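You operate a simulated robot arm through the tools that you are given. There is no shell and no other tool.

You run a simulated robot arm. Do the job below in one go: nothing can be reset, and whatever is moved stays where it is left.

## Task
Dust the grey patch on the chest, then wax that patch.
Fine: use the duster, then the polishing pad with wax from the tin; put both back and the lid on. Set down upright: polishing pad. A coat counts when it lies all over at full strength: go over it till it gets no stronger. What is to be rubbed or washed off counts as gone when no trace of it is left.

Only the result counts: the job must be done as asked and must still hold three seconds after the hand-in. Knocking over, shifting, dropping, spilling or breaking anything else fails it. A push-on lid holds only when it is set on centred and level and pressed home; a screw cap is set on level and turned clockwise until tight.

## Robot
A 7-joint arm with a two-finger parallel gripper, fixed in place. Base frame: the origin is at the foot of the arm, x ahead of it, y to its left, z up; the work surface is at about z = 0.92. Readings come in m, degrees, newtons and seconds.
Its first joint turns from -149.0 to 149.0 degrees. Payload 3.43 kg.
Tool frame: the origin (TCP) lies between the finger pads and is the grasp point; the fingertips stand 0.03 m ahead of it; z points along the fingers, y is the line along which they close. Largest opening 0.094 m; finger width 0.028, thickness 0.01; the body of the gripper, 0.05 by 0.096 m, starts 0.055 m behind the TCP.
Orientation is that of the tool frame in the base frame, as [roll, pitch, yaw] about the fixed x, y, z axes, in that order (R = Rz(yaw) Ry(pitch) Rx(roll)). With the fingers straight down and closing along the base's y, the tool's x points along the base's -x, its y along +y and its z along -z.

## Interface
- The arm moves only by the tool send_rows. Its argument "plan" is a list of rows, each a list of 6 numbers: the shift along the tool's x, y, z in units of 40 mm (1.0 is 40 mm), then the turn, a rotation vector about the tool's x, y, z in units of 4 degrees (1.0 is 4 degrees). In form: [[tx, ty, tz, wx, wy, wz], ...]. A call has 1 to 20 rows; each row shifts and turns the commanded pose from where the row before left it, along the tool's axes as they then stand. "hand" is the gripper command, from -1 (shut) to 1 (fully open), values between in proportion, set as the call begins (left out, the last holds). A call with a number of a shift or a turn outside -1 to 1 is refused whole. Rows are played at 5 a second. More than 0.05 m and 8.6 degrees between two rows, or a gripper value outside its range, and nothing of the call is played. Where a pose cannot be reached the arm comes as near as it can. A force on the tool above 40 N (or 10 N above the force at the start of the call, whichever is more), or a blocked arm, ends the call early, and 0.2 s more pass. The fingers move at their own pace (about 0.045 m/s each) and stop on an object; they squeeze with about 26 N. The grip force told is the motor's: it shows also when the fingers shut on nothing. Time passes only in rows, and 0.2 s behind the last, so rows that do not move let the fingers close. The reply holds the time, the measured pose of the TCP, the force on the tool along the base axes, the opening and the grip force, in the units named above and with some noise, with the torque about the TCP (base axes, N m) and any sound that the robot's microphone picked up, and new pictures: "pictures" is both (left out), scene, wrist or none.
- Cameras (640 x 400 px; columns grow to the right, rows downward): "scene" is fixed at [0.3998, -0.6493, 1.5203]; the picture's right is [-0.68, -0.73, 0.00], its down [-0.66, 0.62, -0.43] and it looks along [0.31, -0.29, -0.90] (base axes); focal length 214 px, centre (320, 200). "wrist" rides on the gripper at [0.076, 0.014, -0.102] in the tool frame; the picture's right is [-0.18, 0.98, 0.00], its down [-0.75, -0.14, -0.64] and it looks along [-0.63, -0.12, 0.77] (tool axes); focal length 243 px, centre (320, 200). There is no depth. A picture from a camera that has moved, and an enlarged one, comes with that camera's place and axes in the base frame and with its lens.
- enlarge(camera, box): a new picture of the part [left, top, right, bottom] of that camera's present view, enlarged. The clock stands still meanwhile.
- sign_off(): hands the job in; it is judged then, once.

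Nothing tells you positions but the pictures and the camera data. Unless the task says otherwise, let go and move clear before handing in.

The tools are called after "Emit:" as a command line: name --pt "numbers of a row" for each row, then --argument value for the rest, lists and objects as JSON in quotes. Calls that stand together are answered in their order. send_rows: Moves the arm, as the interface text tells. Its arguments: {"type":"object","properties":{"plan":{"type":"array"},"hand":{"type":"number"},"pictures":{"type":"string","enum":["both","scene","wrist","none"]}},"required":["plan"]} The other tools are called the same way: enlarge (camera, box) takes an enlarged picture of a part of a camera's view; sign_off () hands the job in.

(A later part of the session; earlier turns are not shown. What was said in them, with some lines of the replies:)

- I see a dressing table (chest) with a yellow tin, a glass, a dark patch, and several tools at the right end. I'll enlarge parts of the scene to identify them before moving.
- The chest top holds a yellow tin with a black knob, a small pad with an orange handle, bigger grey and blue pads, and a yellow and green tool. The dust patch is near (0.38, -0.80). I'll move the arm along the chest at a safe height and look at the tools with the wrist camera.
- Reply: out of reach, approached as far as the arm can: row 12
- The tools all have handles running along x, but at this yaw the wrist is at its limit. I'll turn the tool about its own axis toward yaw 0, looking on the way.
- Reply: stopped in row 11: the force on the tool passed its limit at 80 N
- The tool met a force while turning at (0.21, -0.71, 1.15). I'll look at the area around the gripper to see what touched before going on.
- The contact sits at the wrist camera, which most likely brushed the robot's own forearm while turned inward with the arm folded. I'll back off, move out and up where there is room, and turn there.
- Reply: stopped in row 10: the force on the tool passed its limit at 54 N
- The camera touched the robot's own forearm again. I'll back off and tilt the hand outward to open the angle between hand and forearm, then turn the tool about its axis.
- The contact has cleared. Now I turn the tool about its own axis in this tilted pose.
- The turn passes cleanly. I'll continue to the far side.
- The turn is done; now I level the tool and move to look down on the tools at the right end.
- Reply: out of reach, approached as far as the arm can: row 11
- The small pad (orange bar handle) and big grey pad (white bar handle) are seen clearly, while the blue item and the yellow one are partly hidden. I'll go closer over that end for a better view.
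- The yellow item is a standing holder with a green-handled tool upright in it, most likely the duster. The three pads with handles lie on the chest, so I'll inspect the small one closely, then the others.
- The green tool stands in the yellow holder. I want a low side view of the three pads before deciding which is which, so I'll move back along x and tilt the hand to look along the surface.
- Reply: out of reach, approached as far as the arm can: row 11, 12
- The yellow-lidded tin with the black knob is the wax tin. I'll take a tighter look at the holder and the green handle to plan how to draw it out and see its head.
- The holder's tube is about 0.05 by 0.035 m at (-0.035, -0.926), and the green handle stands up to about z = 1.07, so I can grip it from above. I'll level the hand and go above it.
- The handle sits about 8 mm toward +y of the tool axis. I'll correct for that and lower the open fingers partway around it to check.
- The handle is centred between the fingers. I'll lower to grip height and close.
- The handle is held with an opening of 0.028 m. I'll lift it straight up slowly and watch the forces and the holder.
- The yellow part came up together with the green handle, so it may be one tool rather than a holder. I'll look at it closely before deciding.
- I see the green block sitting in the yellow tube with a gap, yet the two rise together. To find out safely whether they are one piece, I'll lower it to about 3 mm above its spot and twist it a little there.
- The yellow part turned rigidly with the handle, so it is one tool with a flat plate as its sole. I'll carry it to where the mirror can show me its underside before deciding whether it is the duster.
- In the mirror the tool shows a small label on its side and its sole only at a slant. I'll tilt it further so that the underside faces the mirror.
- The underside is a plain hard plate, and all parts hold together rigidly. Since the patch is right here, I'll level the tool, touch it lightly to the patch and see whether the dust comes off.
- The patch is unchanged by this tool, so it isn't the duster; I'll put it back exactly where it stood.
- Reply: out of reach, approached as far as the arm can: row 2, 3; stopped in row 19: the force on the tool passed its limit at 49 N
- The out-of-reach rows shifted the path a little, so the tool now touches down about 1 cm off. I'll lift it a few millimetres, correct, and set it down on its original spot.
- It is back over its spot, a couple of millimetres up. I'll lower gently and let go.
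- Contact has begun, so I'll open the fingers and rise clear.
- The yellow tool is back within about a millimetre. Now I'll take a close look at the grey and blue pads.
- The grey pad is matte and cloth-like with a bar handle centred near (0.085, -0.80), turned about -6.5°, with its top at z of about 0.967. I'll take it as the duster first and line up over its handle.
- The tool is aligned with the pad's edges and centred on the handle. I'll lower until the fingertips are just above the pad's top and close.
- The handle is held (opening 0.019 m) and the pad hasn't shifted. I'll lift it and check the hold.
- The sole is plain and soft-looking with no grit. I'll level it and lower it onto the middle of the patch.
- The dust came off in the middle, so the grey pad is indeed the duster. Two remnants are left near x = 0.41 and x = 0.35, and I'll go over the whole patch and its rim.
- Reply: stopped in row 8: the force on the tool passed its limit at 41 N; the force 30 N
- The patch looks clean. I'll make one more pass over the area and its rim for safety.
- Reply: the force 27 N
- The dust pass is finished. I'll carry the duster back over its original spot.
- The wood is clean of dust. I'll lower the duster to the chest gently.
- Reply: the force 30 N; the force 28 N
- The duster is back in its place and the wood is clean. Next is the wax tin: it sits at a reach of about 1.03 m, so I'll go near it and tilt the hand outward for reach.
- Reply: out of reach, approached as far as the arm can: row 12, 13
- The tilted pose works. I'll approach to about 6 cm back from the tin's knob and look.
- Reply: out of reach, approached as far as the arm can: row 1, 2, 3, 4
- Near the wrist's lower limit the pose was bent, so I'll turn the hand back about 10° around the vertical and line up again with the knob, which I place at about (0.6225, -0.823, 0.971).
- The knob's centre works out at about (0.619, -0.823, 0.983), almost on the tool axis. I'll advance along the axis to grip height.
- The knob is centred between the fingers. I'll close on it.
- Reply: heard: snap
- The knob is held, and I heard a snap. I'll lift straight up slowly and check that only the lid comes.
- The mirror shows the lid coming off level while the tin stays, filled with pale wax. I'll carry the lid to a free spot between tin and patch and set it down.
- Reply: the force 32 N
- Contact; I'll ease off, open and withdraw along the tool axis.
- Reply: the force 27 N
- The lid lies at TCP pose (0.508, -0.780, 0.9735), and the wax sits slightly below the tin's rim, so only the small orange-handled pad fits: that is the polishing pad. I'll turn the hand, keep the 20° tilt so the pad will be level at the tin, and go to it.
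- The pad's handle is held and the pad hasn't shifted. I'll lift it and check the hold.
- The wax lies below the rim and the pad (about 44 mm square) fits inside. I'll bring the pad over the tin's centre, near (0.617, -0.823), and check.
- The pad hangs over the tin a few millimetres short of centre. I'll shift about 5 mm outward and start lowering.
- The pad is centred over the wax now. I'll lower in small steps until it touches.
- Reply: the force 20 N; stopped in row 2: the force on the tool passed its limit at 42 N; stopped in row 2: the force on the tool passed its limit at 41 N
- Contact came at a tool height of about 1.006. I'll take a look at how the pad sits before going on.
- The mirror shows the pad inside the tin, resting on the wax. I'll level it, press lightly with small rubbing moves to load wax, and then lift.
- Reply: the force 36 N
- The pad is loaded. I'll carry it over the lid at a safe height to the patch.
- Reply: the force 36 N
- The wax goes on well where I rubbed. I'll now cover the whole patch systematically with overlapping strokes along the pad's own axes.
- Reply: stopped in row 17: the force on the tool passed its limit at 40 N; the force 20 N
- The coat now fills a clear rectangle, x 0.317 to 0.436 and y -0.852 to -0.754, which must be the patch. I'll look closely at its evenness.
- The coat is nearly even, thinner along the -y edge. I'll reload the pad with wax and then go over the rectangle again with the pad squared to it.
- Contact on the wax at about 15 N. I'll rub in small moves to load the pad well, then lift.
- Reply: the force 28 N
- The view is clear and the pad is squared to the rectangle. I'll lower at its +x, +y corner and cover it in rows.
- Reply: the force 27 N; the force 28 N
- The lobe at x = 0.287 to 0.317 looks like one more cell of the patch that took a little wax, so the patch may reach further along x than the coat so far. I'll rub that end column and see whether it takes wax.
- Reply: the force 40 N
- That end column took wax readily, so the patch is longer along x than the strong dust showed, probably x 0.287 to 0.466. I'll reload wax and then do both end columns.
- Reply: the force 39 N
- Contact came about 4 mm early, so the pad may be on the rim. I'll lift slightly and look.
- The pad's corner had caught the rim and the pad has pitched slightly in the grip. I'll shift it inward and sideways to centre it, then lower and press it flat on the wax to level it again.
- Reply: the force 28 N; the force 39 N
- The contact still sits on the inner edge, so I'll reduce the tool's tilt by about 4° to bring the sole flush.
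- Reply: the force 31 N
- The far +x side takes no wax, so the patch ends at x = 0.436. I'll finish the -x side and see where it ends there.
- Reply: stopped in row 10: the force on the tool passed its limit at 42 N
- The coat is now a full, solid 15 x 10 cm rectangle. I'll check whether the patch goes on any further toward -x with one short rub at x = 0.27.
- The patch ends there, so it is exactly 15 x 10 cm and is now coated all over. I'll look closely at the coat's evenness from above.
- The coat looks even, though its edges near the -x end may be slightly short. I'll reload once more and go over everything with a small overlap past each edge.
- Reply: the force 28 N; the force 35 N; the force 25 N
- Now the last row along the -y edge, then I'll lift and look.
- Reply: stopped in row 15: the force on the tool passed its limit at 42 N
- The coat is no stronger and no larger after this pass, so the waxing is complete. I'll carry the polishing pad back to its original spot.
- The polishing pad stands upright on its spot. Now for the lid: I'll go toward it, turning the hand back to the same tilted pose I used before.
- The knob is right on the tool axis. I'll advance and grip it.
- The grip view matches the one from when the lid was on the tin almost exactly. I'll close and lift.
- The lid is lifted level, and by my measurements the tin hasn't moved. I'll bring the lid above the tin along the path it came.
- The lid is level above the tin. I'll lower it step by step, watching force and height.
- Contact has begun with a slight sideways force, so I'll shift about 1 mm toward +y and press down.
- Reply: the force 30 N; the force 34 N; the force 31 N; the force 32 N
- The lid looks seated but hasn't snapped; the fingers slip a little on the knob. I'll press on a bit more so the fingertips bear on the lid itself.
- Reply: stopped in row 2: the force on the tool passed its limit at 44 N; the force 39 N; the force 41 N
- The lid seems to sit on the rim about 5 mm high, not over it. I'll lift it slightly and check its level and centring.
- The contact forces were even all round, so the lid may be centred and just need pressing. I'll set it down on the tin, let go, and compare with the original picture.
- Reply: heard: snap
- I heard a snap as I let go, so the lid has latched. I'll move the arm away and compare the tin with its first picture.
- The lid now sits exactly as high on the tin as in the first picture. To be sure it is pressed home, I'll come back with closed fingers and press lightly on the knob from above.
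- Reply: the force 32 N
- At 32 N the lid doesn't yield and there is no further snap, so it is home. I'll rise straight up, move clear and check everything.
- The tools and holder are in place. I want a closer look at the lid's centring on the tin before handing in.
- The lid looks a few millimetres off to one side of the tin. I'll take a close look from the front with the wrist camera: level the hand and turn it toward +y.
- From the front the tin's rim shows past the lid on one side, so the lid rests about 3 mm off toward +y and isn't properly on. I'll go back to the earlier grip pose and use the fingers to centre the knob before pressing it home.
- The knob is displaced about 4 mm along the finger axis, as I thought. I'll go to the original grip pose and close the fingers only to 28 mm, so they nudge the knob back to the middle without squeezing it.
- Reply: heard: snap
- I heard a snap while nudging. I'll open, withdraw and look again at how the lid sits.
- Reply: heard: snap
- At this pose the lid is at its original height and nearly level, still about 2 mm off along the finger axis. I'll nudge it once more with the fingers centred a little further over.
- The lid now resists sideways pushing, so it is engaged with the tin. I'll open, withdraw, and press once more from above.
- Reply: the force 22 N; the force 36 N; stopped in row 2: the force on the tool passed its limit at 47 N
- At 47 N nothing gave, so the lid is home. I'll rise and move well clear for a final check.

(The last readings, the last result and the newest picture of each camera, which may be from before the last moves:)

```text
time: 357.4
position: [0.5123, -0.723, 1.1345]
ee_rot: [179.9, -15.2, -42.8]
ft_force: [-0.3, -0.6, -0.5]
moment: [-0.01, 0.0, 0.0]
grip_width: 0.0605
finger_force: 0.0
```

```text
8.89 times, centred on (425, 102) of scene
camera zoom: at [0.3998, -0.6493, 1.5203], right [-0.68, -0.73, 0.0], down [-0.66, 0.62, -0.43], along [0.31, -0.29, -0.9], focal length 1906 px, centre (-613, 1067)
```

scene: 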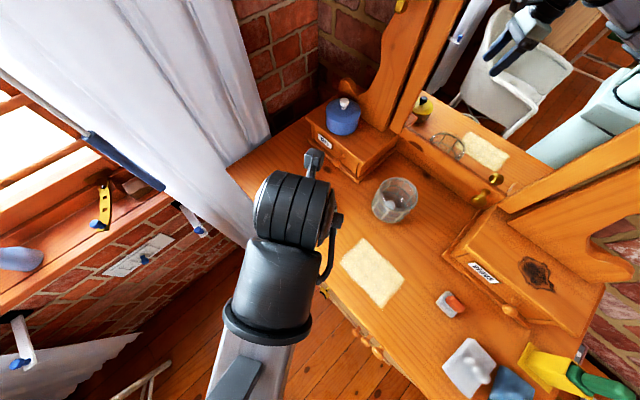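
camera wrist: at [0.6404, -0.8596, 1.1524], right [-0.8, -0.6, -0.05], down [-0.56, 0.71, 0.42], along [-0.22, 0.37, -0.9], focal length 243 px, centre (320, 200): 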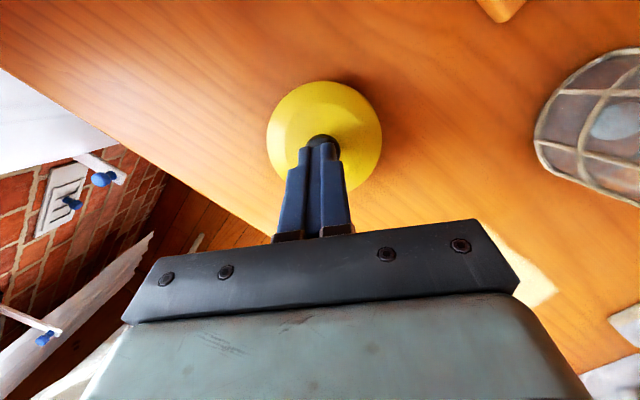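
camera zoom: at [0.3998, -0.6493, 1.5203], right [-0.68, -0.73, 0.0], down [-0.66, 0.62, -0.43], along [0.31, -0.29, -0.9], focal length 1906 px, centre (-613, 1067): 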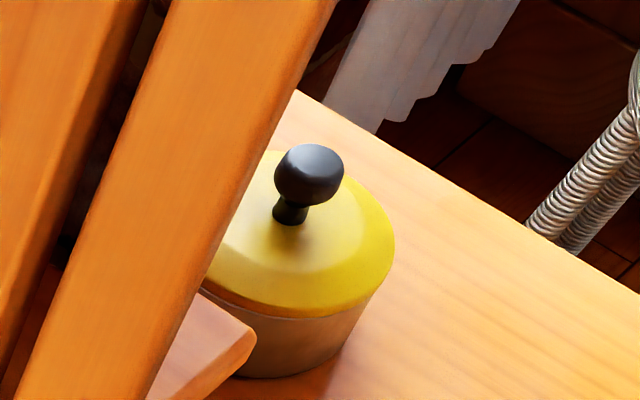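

Emit:
send_rows --pt "-0.757 0.5 -0.2 0 0 0" --pt "-0.757 0.5 -0.2 0 0 0" --pt "-0.757 0.5 -0.2 0 0 0" --pt "-0.757 0.5 -0.1 0 0 0" --pt "0 0 0 0 0 0" --pictures "scene"

Emit:
enlarge --camera "scene" --box '[280, 165, 350, 225]'

Emit:
enlarge --camera "scene" --box '[290, 175, 335, 220]'

```text
time: 358.6
position: [0.3668, -0.6972, 1.1307]
ee_rot: [179.9, -15.2, -42.7]
ft_force: [0.1, 0.7, -0.2]
moment: [0.01, 0.04, 0.03]
grip_width: 0.0603
finger_force: 0.0
```

scene: 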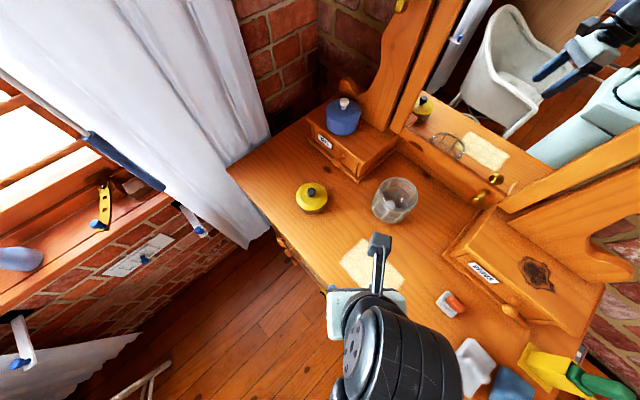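

```text
6.67 times, centred on (315, 195) of scene
camera zoom: at [0.3998, -0.6493, 1.5203], right [-0.68, -0.73, 0.0], down [-0.66, 0.62, -0.43], along [0.31, -0.29, -0.9], focal length 1430 px, centre (353, 233)
```

zoom: 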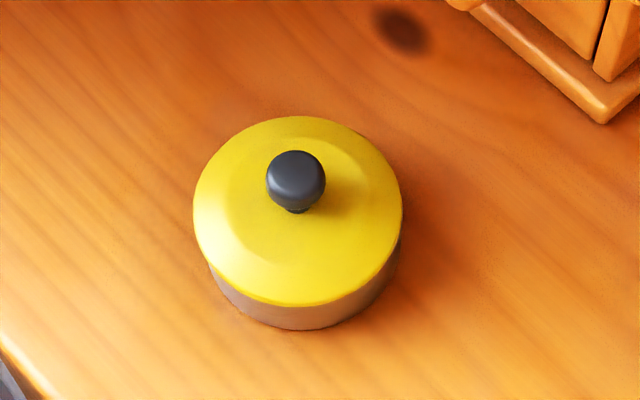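

```text
8.89 times, centred on (312, 198) of scene
camera zoom: at [0.3998, -0.6493, 1.5203], right [-0.68, -0.73, 0.0], down [-0.66, 0.62, -0.43], along [0.31, -0.29, -0.9], focal length 1906 px, centre (387, 222)
```

zoom: 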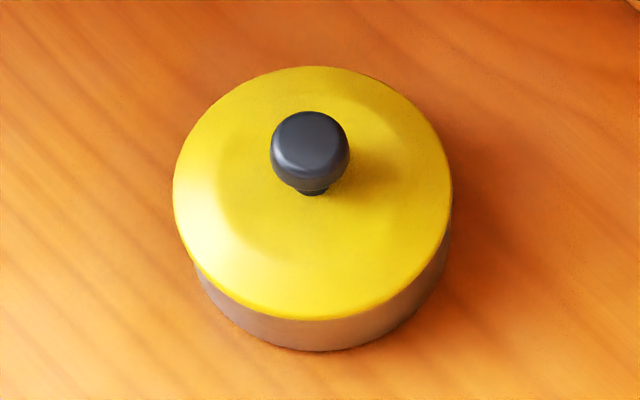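

The lid sits at its home height but still about 2 to 3 mm off centre toward +y. I'll make one more, larger nudge toward the centre to be on the safe side.

Emit:
send_rows --pt "0 0 -0.2 0 0.6 0" --pt "0 0 0 0 0.625 0" --pt "0.633 -0.236 0.53 0 0 0" --pt "0.633 -0.236 0.53 0 0 0" --pt "0.633 -0.236 0.53 0 0 0" --pt "0.633 -0.236 0.53 0 0 0" --pt "0.633 -0.236 0.53 0 0 0" --pt "0.633 -0.236 0.53 0 0 0" --pt "0.633 -0.236 0.53 0 0 0" --pt "0.633 -0.236 0.53 0 0 0" --pt "0 0 0 0 0 0" --pt "0 0 0 0 0 0" --pictures "wrist"

Emit:
enlarge --camera "wrist" --box '[230, 60, 410, 210]'

```text
time: 361.2
position: [0.5992, -0.8092, 1.0484]
ee_rot: [179.8, -20.1, -42.7]
ft_force: [0.3, 0.0, 0.9]
moment: [0.02, 0.04, 0.01]
grip_width: 0.0601
finger_force: 0.0
camera wrist: at [0.6165, -0.8441, 1.171], right [-0.79, -0.6, -0.06], down [-0.58, 0.73, 0.34], along [-0.16, 0.31, -0.94], focal length 243 px, centre (320, 200)
```

wrist: 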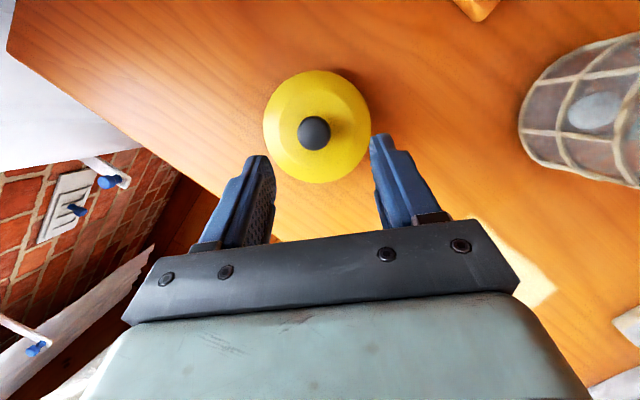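

```text
2.67 times, centred on (320, 135) of wrist
camera zoom: at [0.6165, -0.8441, 1.171], right [-0.79, -0.6, -0.06], down [-0.58, 0.73, 0.34], along [-0.16, 0.31, -0.94], focal length 647 px, centre (320, 373)
```

zoom: 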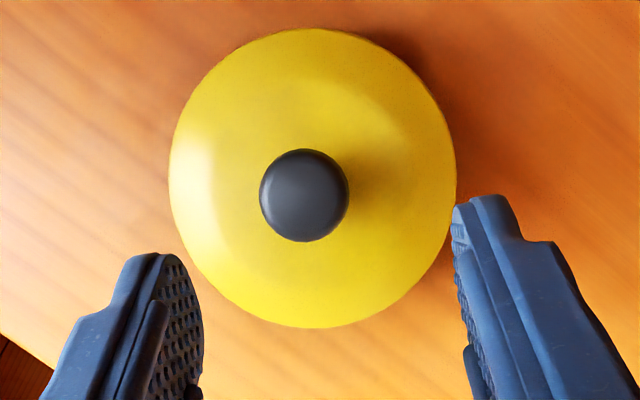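

Emit:
send_rows --pt "0 0 0.4 0 0 0" --pt "0 0 0.4 0 0 0" --pt "0 0 0.37 0 0 0" --pt "0 0 0 0 0 0" --pictures "none"

Emit:
send_rows --pt "0 0 0 0 0 0" --pt "0 0 0 0 0 0" --pt "0 0 0 0 0 0" --pt "0 0 0 0 0 0" --hand -0.4 --pictures "wrist"

Emit:
enlarge --camera "wrist" --box '[230, 80, 410, 230]'

```text
time: 362.2
position: [0.6112, -0.8202, 1.004]
ee_rot: [180.0, -20.1, -42.8]
ft_force: [0.3, -0.4, -0.2]
moment: [-0.05, -0.01, 0.02]
grip_width: 0.0602
finger_force: 0.1
```

```text
time: 363.2
position: [0.61, -0.8207, 1.004]
ee_rot: [179.9, -20.3, -42.8]
ft_force: [1.5, 0.8, 1.0]
moment: [0.05, -0.04, 0.01]
grip_width: 0.0297
finger_force: 1.2
camera wrist: at [0.6283, -0.8553, 1.1267], right [-0.79, -0.6, -0.06], down [-0.58, 0.73, 0.34], along [-0.16, 0.31, -0.94], focal length 243 px, centre (320, 200)
```

wrist: 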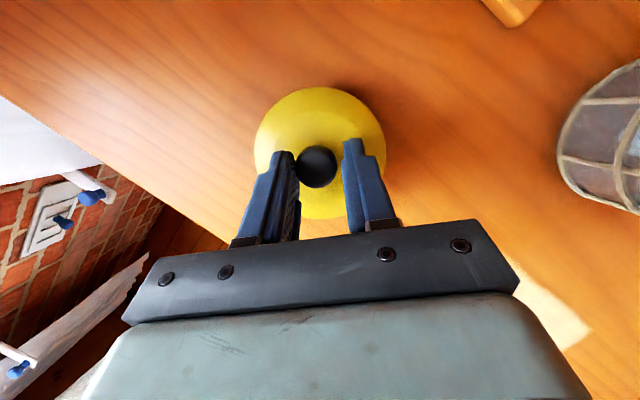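

```text
2.67 times, centred on (320, 155) of wrist
camera zoom: at [0.6283, -0.8553, 1.1267], right [-0.79, -0.6, -0.06], down [-0.58, 0.73, 0.34], along [-0.16, 0.31, -0.94], focal length 647 px, centre (320, 320)
```

zoom: 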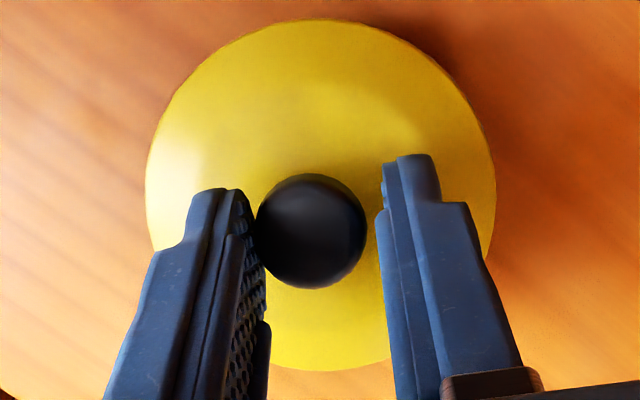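

Emit:
send_rows --pt "0 0 0 0 0 0" --pt "0 0 0 0 0 0" --pt "0 0 0 0 0 0" --hand -0.44 --pictures "wrist"

Emit:
enlarge --camera "wrist" --box '[230, 80, 410, 230]'

Emit:
enlarge --camera "scene" --box '[405, 80, 445, 125]'

```text
time: 364.0
position: [0.61, -0.8208, 1.0028]
ee_rot: [179.9, -20.0, -42.8]
ft_force: [0.6, 0.5, 0.4]
moment: [0.01, 0.0, -0.01]
grip_width: 0.0264
finger_force: 0.1
camera wrist: at [0.628, -0.8556, 1.1266], right [-0.8, -0.6, -0.06], down [-0.58, 0.74, 0.34], along [-0.16, 0.31, -0.94], focal length 243 px, centre (320, 200)
```

wrist: 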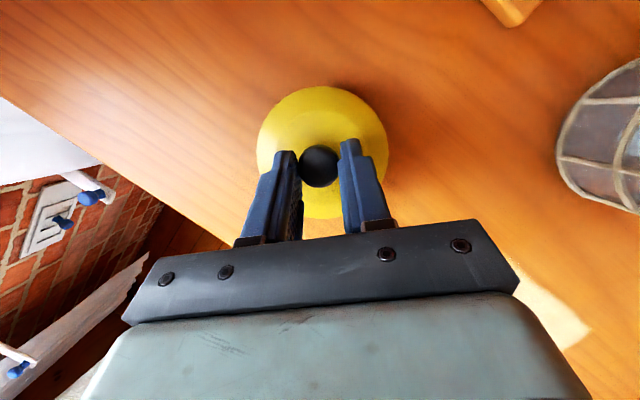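

```text
2.67 times, centred on (320, 155) of wrist
camera zoom: at [0.628, -0.8556, 1.1266], right [-0.8, -0.6, -0.06], down [-0.58, 0.74, 0.34], along [-0.16, 0.31, -0.94], focal length 647 px, centre (320, 320)
```

zoom: 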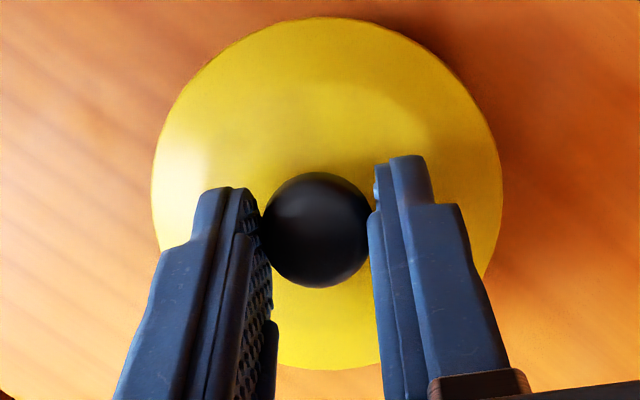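

```text
8.89 times, centred on (425, 102) of scene
camera zoom: at [0.3998, -0.6493, 1.5203], right [-0.68, -0.73, 0.0], down [-0.66, 0.62, -0.43], along [0.31, -0.29, -0.9], focal length 1906 px, centre (-613, 1067)
```

zoom: 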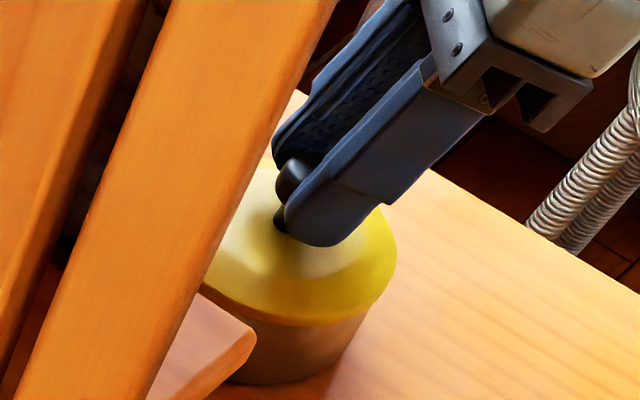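

The lid and tin moved together as one piece, so the lid is firmly latched. I'll open and withdraw, and then look at everything a last time.

Emit:
send_rows --pt "0 0 0 0 0 0" --pt "0 0 0 0 0 0" --pt "0 0 -0.4 0 0 0" --pt "0 0 -0.9 0 0 0" --pt "0 0 -0.9 0 0 0" --pt "-0.7 0.3 -0.6 0 0 0" --pt "-0.7 0.3 -0.6 0 0 0" --pt "-0.7 0.3 -0.4 0 0 0" --pt "-0.7 0.5 -0.2 0 0 0" --pt "-0.7 0.5 -0.1 0 0 0" --pt "-0.7 0.5 0 0 0 0" --pt "-0.7 0.5 0 0 0 0" --pt "0 0 0 0 0 0" --hand 0.28 --pictures "scene"

Emit:
enlarge --camera "scene" --box '[280, 165, 350, 225]'

Emit:
enlarge --camera "scene" --box '[290, 175, 335, 220]'

Emit:
enlarge --camera "scene" --box '[405, 80, 445, 125]'

```text
time: 366.8
position: [0.3577, -0.7415, 1.0904]
ee_rot: [179.9, -20.1, -42.8]
ft_force: [0.6, -0.5, 0.2]
moment: [0.01, -0.02, 0.01]
grip_width: 0.0604
finger_force: 0.0
```

scene: 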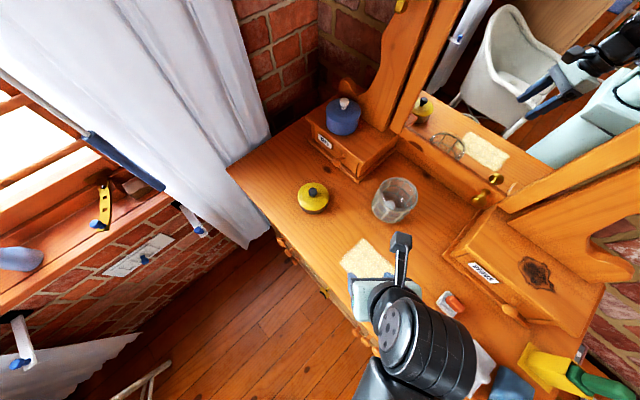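

```text
6.67 times, centred on (315, 195) of scene
camera zoom: at [0.3998, -0.6493, 1.5203], right [-0.68, -0.73, 0.0], down [-0.66, 0.62, -0.43], along [0.31, -0.29, -0.9], focal length 1430 px, centre (353, 233)
```

zoom: 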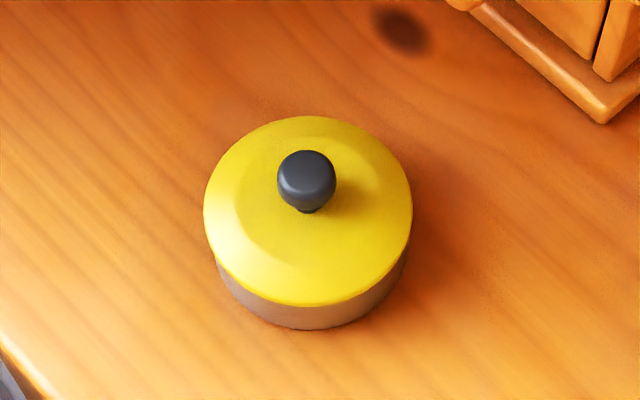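

```text
8.89 times, centred on (312, 198) of scene
camera zoom: at [0.3998, -0.6493, 1.5203], right [-0.68, -0.73, 0.0], down [-0.66, 0.62, -0.43], along [0.31, -0.29, -0.9], focal length 1906 px, centre (387, 222)
```

zoom: 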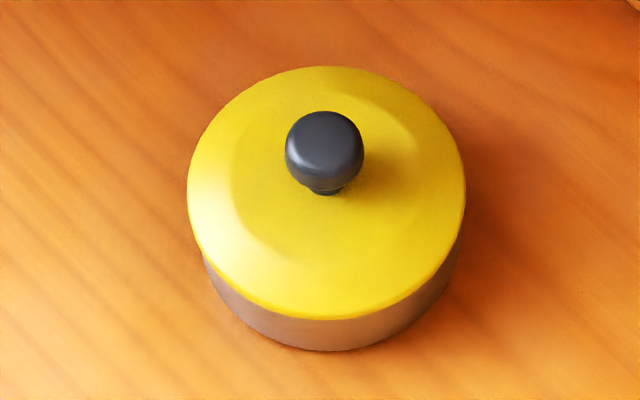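

```text
8.89 times, centred on (425, 102) of scene
camera zoom: at [0.3998, -0.6493, 1.5203], right [-0.68, -0.73, 0.0], down [-0.66, 0.62, -0.43], along [0.31, -0.29, -0.9], focal length 1906 px, centre (-613, 1067)
```

zoom: 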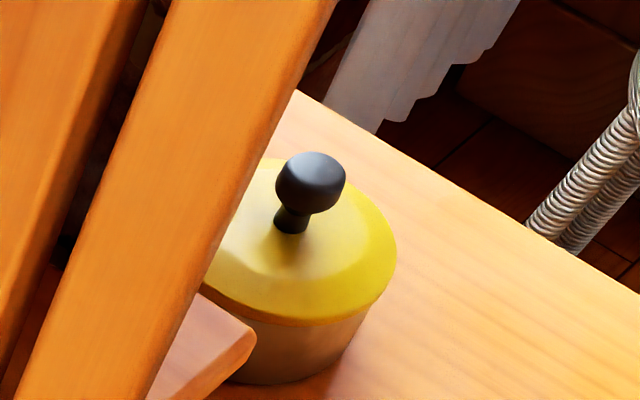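

The lid now sits centred, with the tin's body showing evenly on both sides. I'll give it one last press straight down on the knob in this centred position.

Emit:
send_rows --pt "0.2749 0 -0.7513 0 -0.625 0" --pt "0 0 0 0 -0.625 0" --pt "0.669 -0.363 0.412 0 0 0" --pt "0.669 -0.363 0.412 0 0 0" --pt "0.669 -0.363 0.412 0 0 0" --pt "0.669 -0.363 0.412 0 0 0" --pt "0.669 -0.363 0.412 0 0 0" --pt "0.669 -0.363 0.412 0 0 0" --pt "0.669 -0.363 0.412 0 0 0" --pt "0.669 -0.363 0.412 0 0 0" --pt "0 0 0 0 0 0" --pt "0 0 0 0 0 0" --hand -1 --pictures "wrist"

Emit:
enlarge --camera "wrist" --box '[230, 60, 410, 210]'

Emit:
enlarge --camera "scene" --box '[400, 70, 470, 130]'

```text
time: 369.4
position: [0.6118, -0.8199, 1.0509]
ee_rot: [180.0, -15.2, -42.8]
ft_force: [0.4, -0.3, 0.3]
moment: [0.0, 0.0, -0.02]
grip_width: 0.0
finger_force: 25.8
camera wrist: at [0.6372, -0.8621, 1.1702], right [-0.8, -0.6, -0.05], down [-0.56, 0.71, 0.42], along [-0.22, 0.36, -0.91], focal length 243 px, centre (320, 200)
```

wrist: 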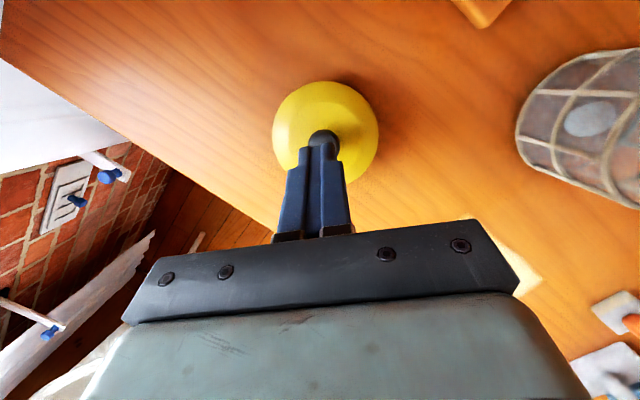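

```text
2.67 times, centred on (320, 135) of wrist
camera zoom: at [0.6372, -0.8621, 1.1702], right [-0.8, -0.6, -0.05], down [-0.56, 0.71, 0.42], along [-0.22, 0.36, -0.91], focal length 647 px, centre (320, 373)
```

zoom: 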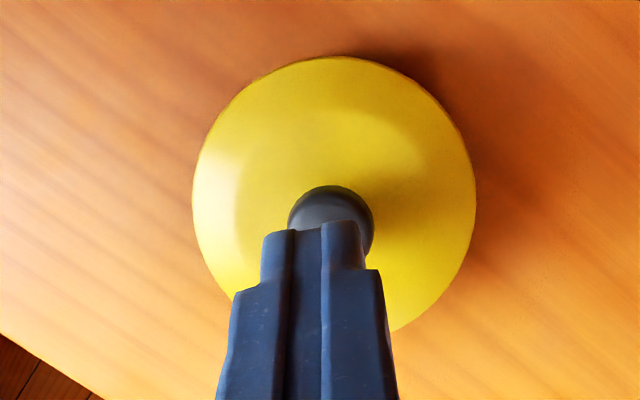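

```text
6.67 times, centred on (435, 100) of scene
camera zoom: at [0.3998, -0.6493, 1.5203], right [-0.68, -0.73, 0.0], down [-0.66, 0.62, -0.43], along [0.31, -0.29, -0.9], focal length 1430 px, centre (-447, 867)
```

zoom: 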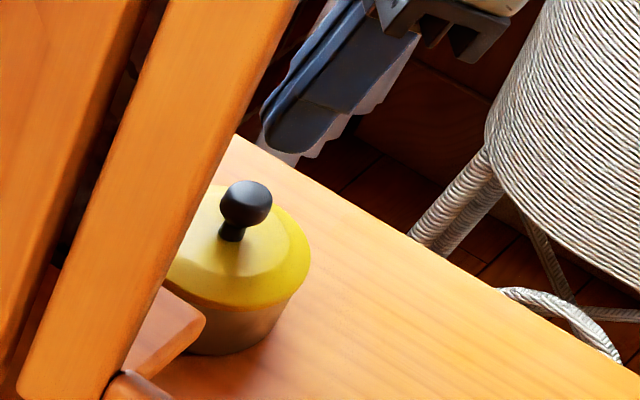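

Emit:
send_rows --pt "0 0.1 0 0 0 0" --pt "-0.0776 0 0.2898 0 0 0" --pt "-0.0647 0 0.2415 0 0 0" --pt "0 0 0 0 0 0" --pictures "wrist"

Emit:
enlarge --camera "wrist" --box '[260, 90, 380, 190]'

Emit:
enlarge --camera "scene" --box '[400, 70, 470, 130]'

```text
time: 370.4
position: [0.6079, -0.8243, 1.0283]
ee_rot: [179.9, -15.1, -42.8]
ft_force: [0.5, 0.3, -0.2]
moment: [0.01, 0.01, -0.01]
grip_width: 0.0001
finger_force: 25.6
camera wrist: at [0.634, -0.8656, 1.1476], right [-0.8, -0.6, -0.05], down [-0.56, 0.71, 0.42], along [-0.22, 0.36, -0.91], focal length 243 px, centre (320, 200)
```

wrist: 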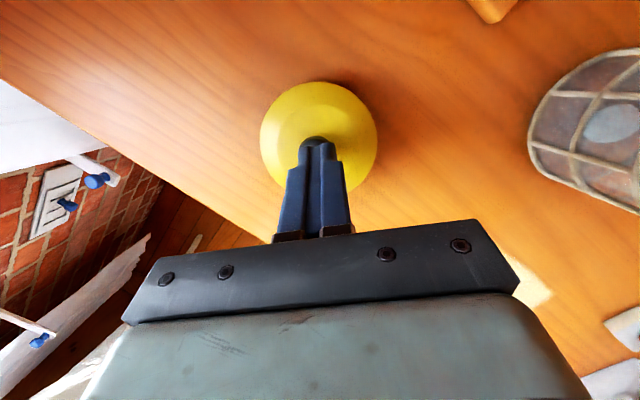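

```text
4.00 times, centred on (320, 140) of wrist
camera zoom: at [0.634, -0.8656, 1.1476], right [-0.8, -0.6, -0.05], down [-0.56, 0.71, 0.42], along [-0.22, 0.36, -0.91], focal length 970 px, centre (320, 440)
```

zoom: 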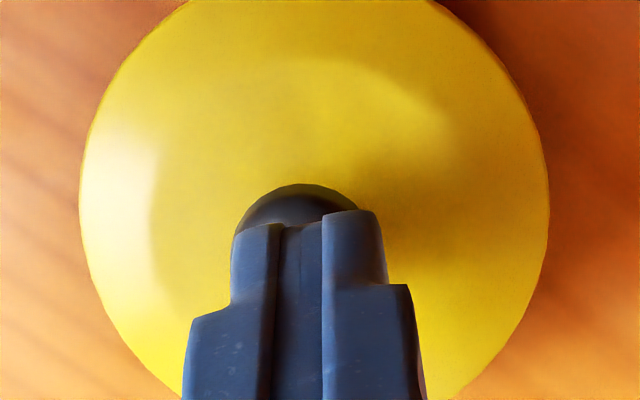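

```text
6.67 times, centred on (435, 100) of scene
camera zoom: at [0.3998, -0.6493, 1.5203], right [-0.68, -0.73, 0.0], down [-0.66, 0.62, -0.43], along [0.31, -0.29, -0.9], focal length 1430 px, centre (-447, 867)
```

zoom: 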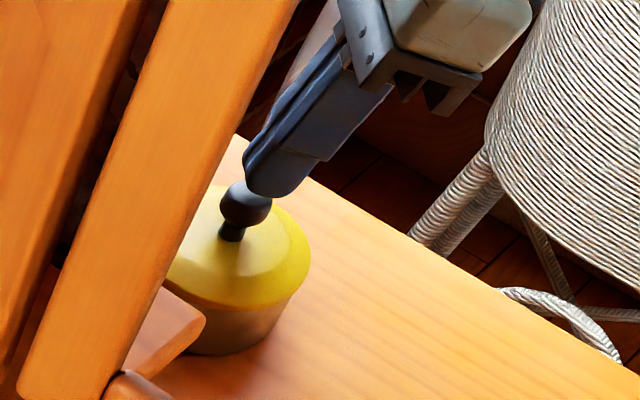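

Emit:
send_rows --pt "0.1159 -0.035 0.0311 0 0 0" --pt "-0.0129 0 0.0483 0 0 0" --pt "0 0 0 0 0 0" --pictures "none"

Emit:
send_rows --pt "-0.0129 0 0.0483 0 0 0" --pt "0 0 0 0 0 0" --pictures "none"

Emit:
enlarge --camera "scene" --box '[400, 70, 470, 130]'

```text
time: 371.2
position: [0.6139, -0.8259, 1.0261]
ee_rot: [179.9, -15.1, -42.8]
ft_force: [0.5, -0.5, -0.2]
moment: [0.03, -0.01, 0.02]
grip_width: 0.0001
finger_force: 25.9
```

```text
time: 371.8
position: [0.6129, -0.8272, 1.0251]
ee_rot: [179.9, -15.1, -42.8]
ft_force: [-1.4, 0.4, -0.2]
moment: [0.0, 0.02, -0.03]
grip_width: 0.0001
finger_force: 26.4
```

```text
6.67 times, centred on (435, 100) of scene
camera zoom: at [0.3998, -0.6493, 1.5203], right [-0.68, -0.73, 0.0], down [-0.66, 0.62, -0.43], along [0.31, -0.29, -0.9], focal length 1430 px, centre (-447, 867)
```

zoom: 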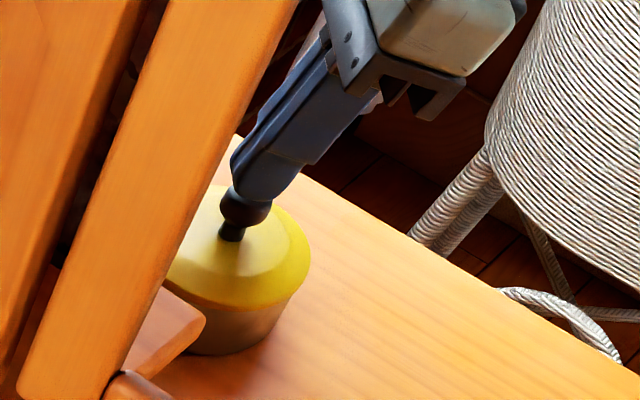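

Emit:
send_rows --pt "-0.0104 0 0.0386 0 0 0" --pt "0 0 0 0 0 0" --pictures "none"

Emit:
send_rows --pt "-0.0078 0 0.029 0 0 0" --pt "0 0 0 0 0 0" --pictures "none"

```text
time: 372.4
position: [0.6128, -0.8247, 1.0249]
ee_rot: [179.9, -15.2, -42.8]
ft_force: [-0.7, -0.2, 6.2]
moment: [-0.01, -0.01, 0.03]
grip_width: 0.0
finger_force: 25.9
```

```text
time: 373.0
position: [0.6132, -0.8268, 1.0236]
ee_rot: [179.9, -15.3, -42.8]
ft_force: [-0.4, -1.6, 19.7]
moment: [0.0, 0.03, 0.01]
grip_width: 0.0
finger_force: 26.5
```

Emit:
send_rows --pt "-0.0052 0 0.0193 0 0 0" --pt "0 0 0 0 0 0" --pictures "none"

Emit:
send_rows --pt "-0.0026 0 0.0097 0 0 0" --pt "0 0 0 0 0 0" --pictures "none"

```text
time: 373.6
position: [0.6124, -0.8257, 1.0245]
ee_rot: [179.9, -15.3, -42.8]
ft_force: [2.5, -4.5, 32.0]
moment: [0.03, 0.08, 0.0]
grip_width: 0.0
finger_force: 26.2
```

```text
time: 374.2
position: [0.6134, -0.8259, 1.0243]
ee_rot: [179.7, -15.4, -42.9]
ft_force: [-3.6, 4.1, 11.9]
moment: [0.19, 0.15, 0.02]
grip_width: 0.0
finger_force: 25.9
stopped in row 2: the force on the tool passed its limit at 43 N (the readings are from after the stop); the commanded pose is now the measured one
```

The lid stays at the same height under 43 N with no movement, so it is home and centred. I'll rise, move away and do a last overall check.

Emit:
send_rows --pt "0.0264 0 -0.0965 0 0 0" --pt "0.1056 0 -0.3858 0 0 0" --pt "0.2111 0 -0.7717 0 0 0" --pt "0.2111 0 -0.7717 0 0 0" --pt "-0.8 0.1 -0.5 0 0 0" --pt "-0.8 0.1 -0.4 0 0 0" --pt "-0.8 0.3 -0.2 0 0 0" --pt "-0.8 0.4 -0.1 0 0 0" --pt "-0.8 0.4 0 0 0 0" --pt "-0.8 0.4 0 0 0 0" --pt "0 0 0 0 0 0" --hand 0.28

Emit:
enlarge --camera "scene" --box '[290, 175, 335, 220]'

Emit:
enlarge --camera "scene" --box '[420, 270, 640, 400]'

Emit:
enlarge --camera "scene" --box '[405, 80, 445, 125]'

```text
time: 376.6
position: [0.4221, -0.7426, 1.104]
ee_rot: [179.9, -15.3, -42.9]
ft_force: [-0.6, -0.7, 0.1]
moment: [-0.03, 0.0, 0.0]
grip_width: 0.0602
finger_force: 0.1
camera wrist: at [0.4474, -0.7838, 1.2224], right [-0.8, -0.6, -0.05], down [-0.56, 0.71, 0.42], along [-0.22, 0.36, -0.91], focal length 243 px, centre (320, 200)
```

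scene: 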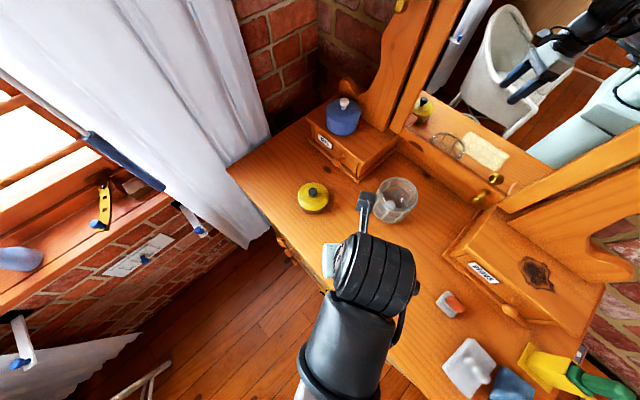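
wrist: 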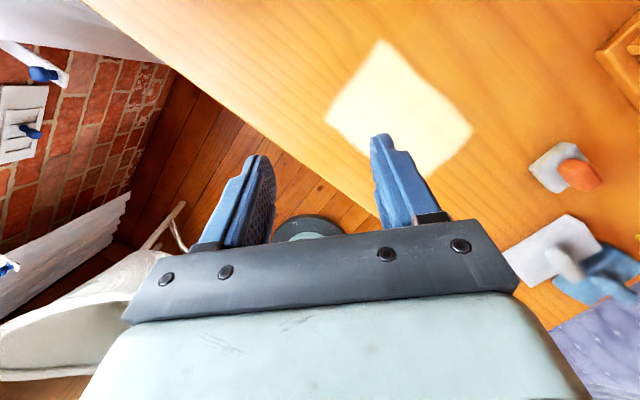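

```text
8.89 times, centred on (312, 198) of scene
camera zoom: at [0.3998, -0.6493, 1.5203], right [-0.68, -0.73, 0.0], down [-0.66, 0.62, -0.43], along [0.31, -0.29, -0.9], focal length 1906 px, centre (387, 222)
```

zoom: 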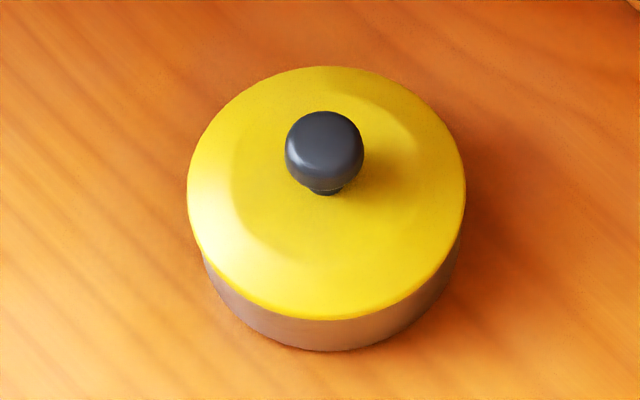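

```text
2.91 times, centred on (530, 335) of scene
camera zoom: at [0.3998, -0.6493, 1.5203], right [-0.68, -0.73, 0.0], down [-0.66, 0.62, -0.43], along [0.31, -0.29, -0.9], focal length 624 px, centre (-291, -193)
```

zoom: 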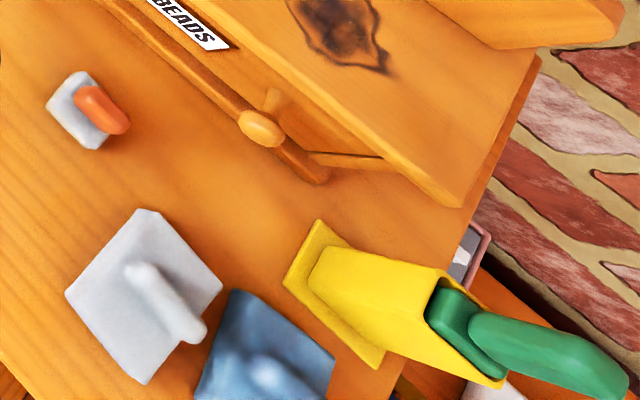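

```text
8.89 times, centred on (425, 102) of scene
camera zoom: at [0.3998, -0.6493, 1.5203], right [-0.68, -0.73, 0.0], down [-0.66, 0.62, -0.43], along [0.31, -0.29, -0.9], focal length 1906 px, centre (-613, 1067)
```

zoom: 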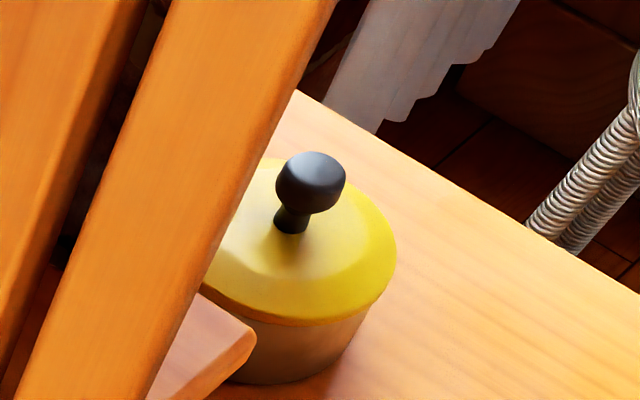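

The dust is gone, the 15 x 10 cm patch carries a full even coat, and the duster and upright polishing pad are back. The lid sits centred and pressed home on the tin, and the hand is empty and clear. I'm handing the job in.

Emit:
sign_off

```text
The job is handed in.
```

The job is handed in: the patch is dusted and waxed, both tools are back in their places, and the lid is on the tin. I don't have the verdict, so this is what I could see before handing in.

- **Dust:** The duster turned out to be the big grey pad with the grey handle. After several passes no grey was left on the wood.
- **Wax:** The patch took wax over a 15 x 10 cm rectangle, larger than the dust had looked. Going over it a last time with fresh wax made it no bigger and no stronger.
- **Tools:** The duster and the polishing pad (small, orange handle) are back within about 3 mm of where they stood. The pad stands upright.
- **Tin and lid:** My first try left the lid 2 to 3 mm off centre, so I nudged it until it sat evenly on the tin. It didn't move when I pressed it with over 40 N. The tin itself ended up about 3 mm from its first spot.
- **Other objects:** I first took the yellow tool with the green handle for the duster and lifted it. It had no effect on the patch, and I put it back within about 1.5 mm. Early on the wrist camera touched the robot's own forearm twice, but it touched nothing on the chest.
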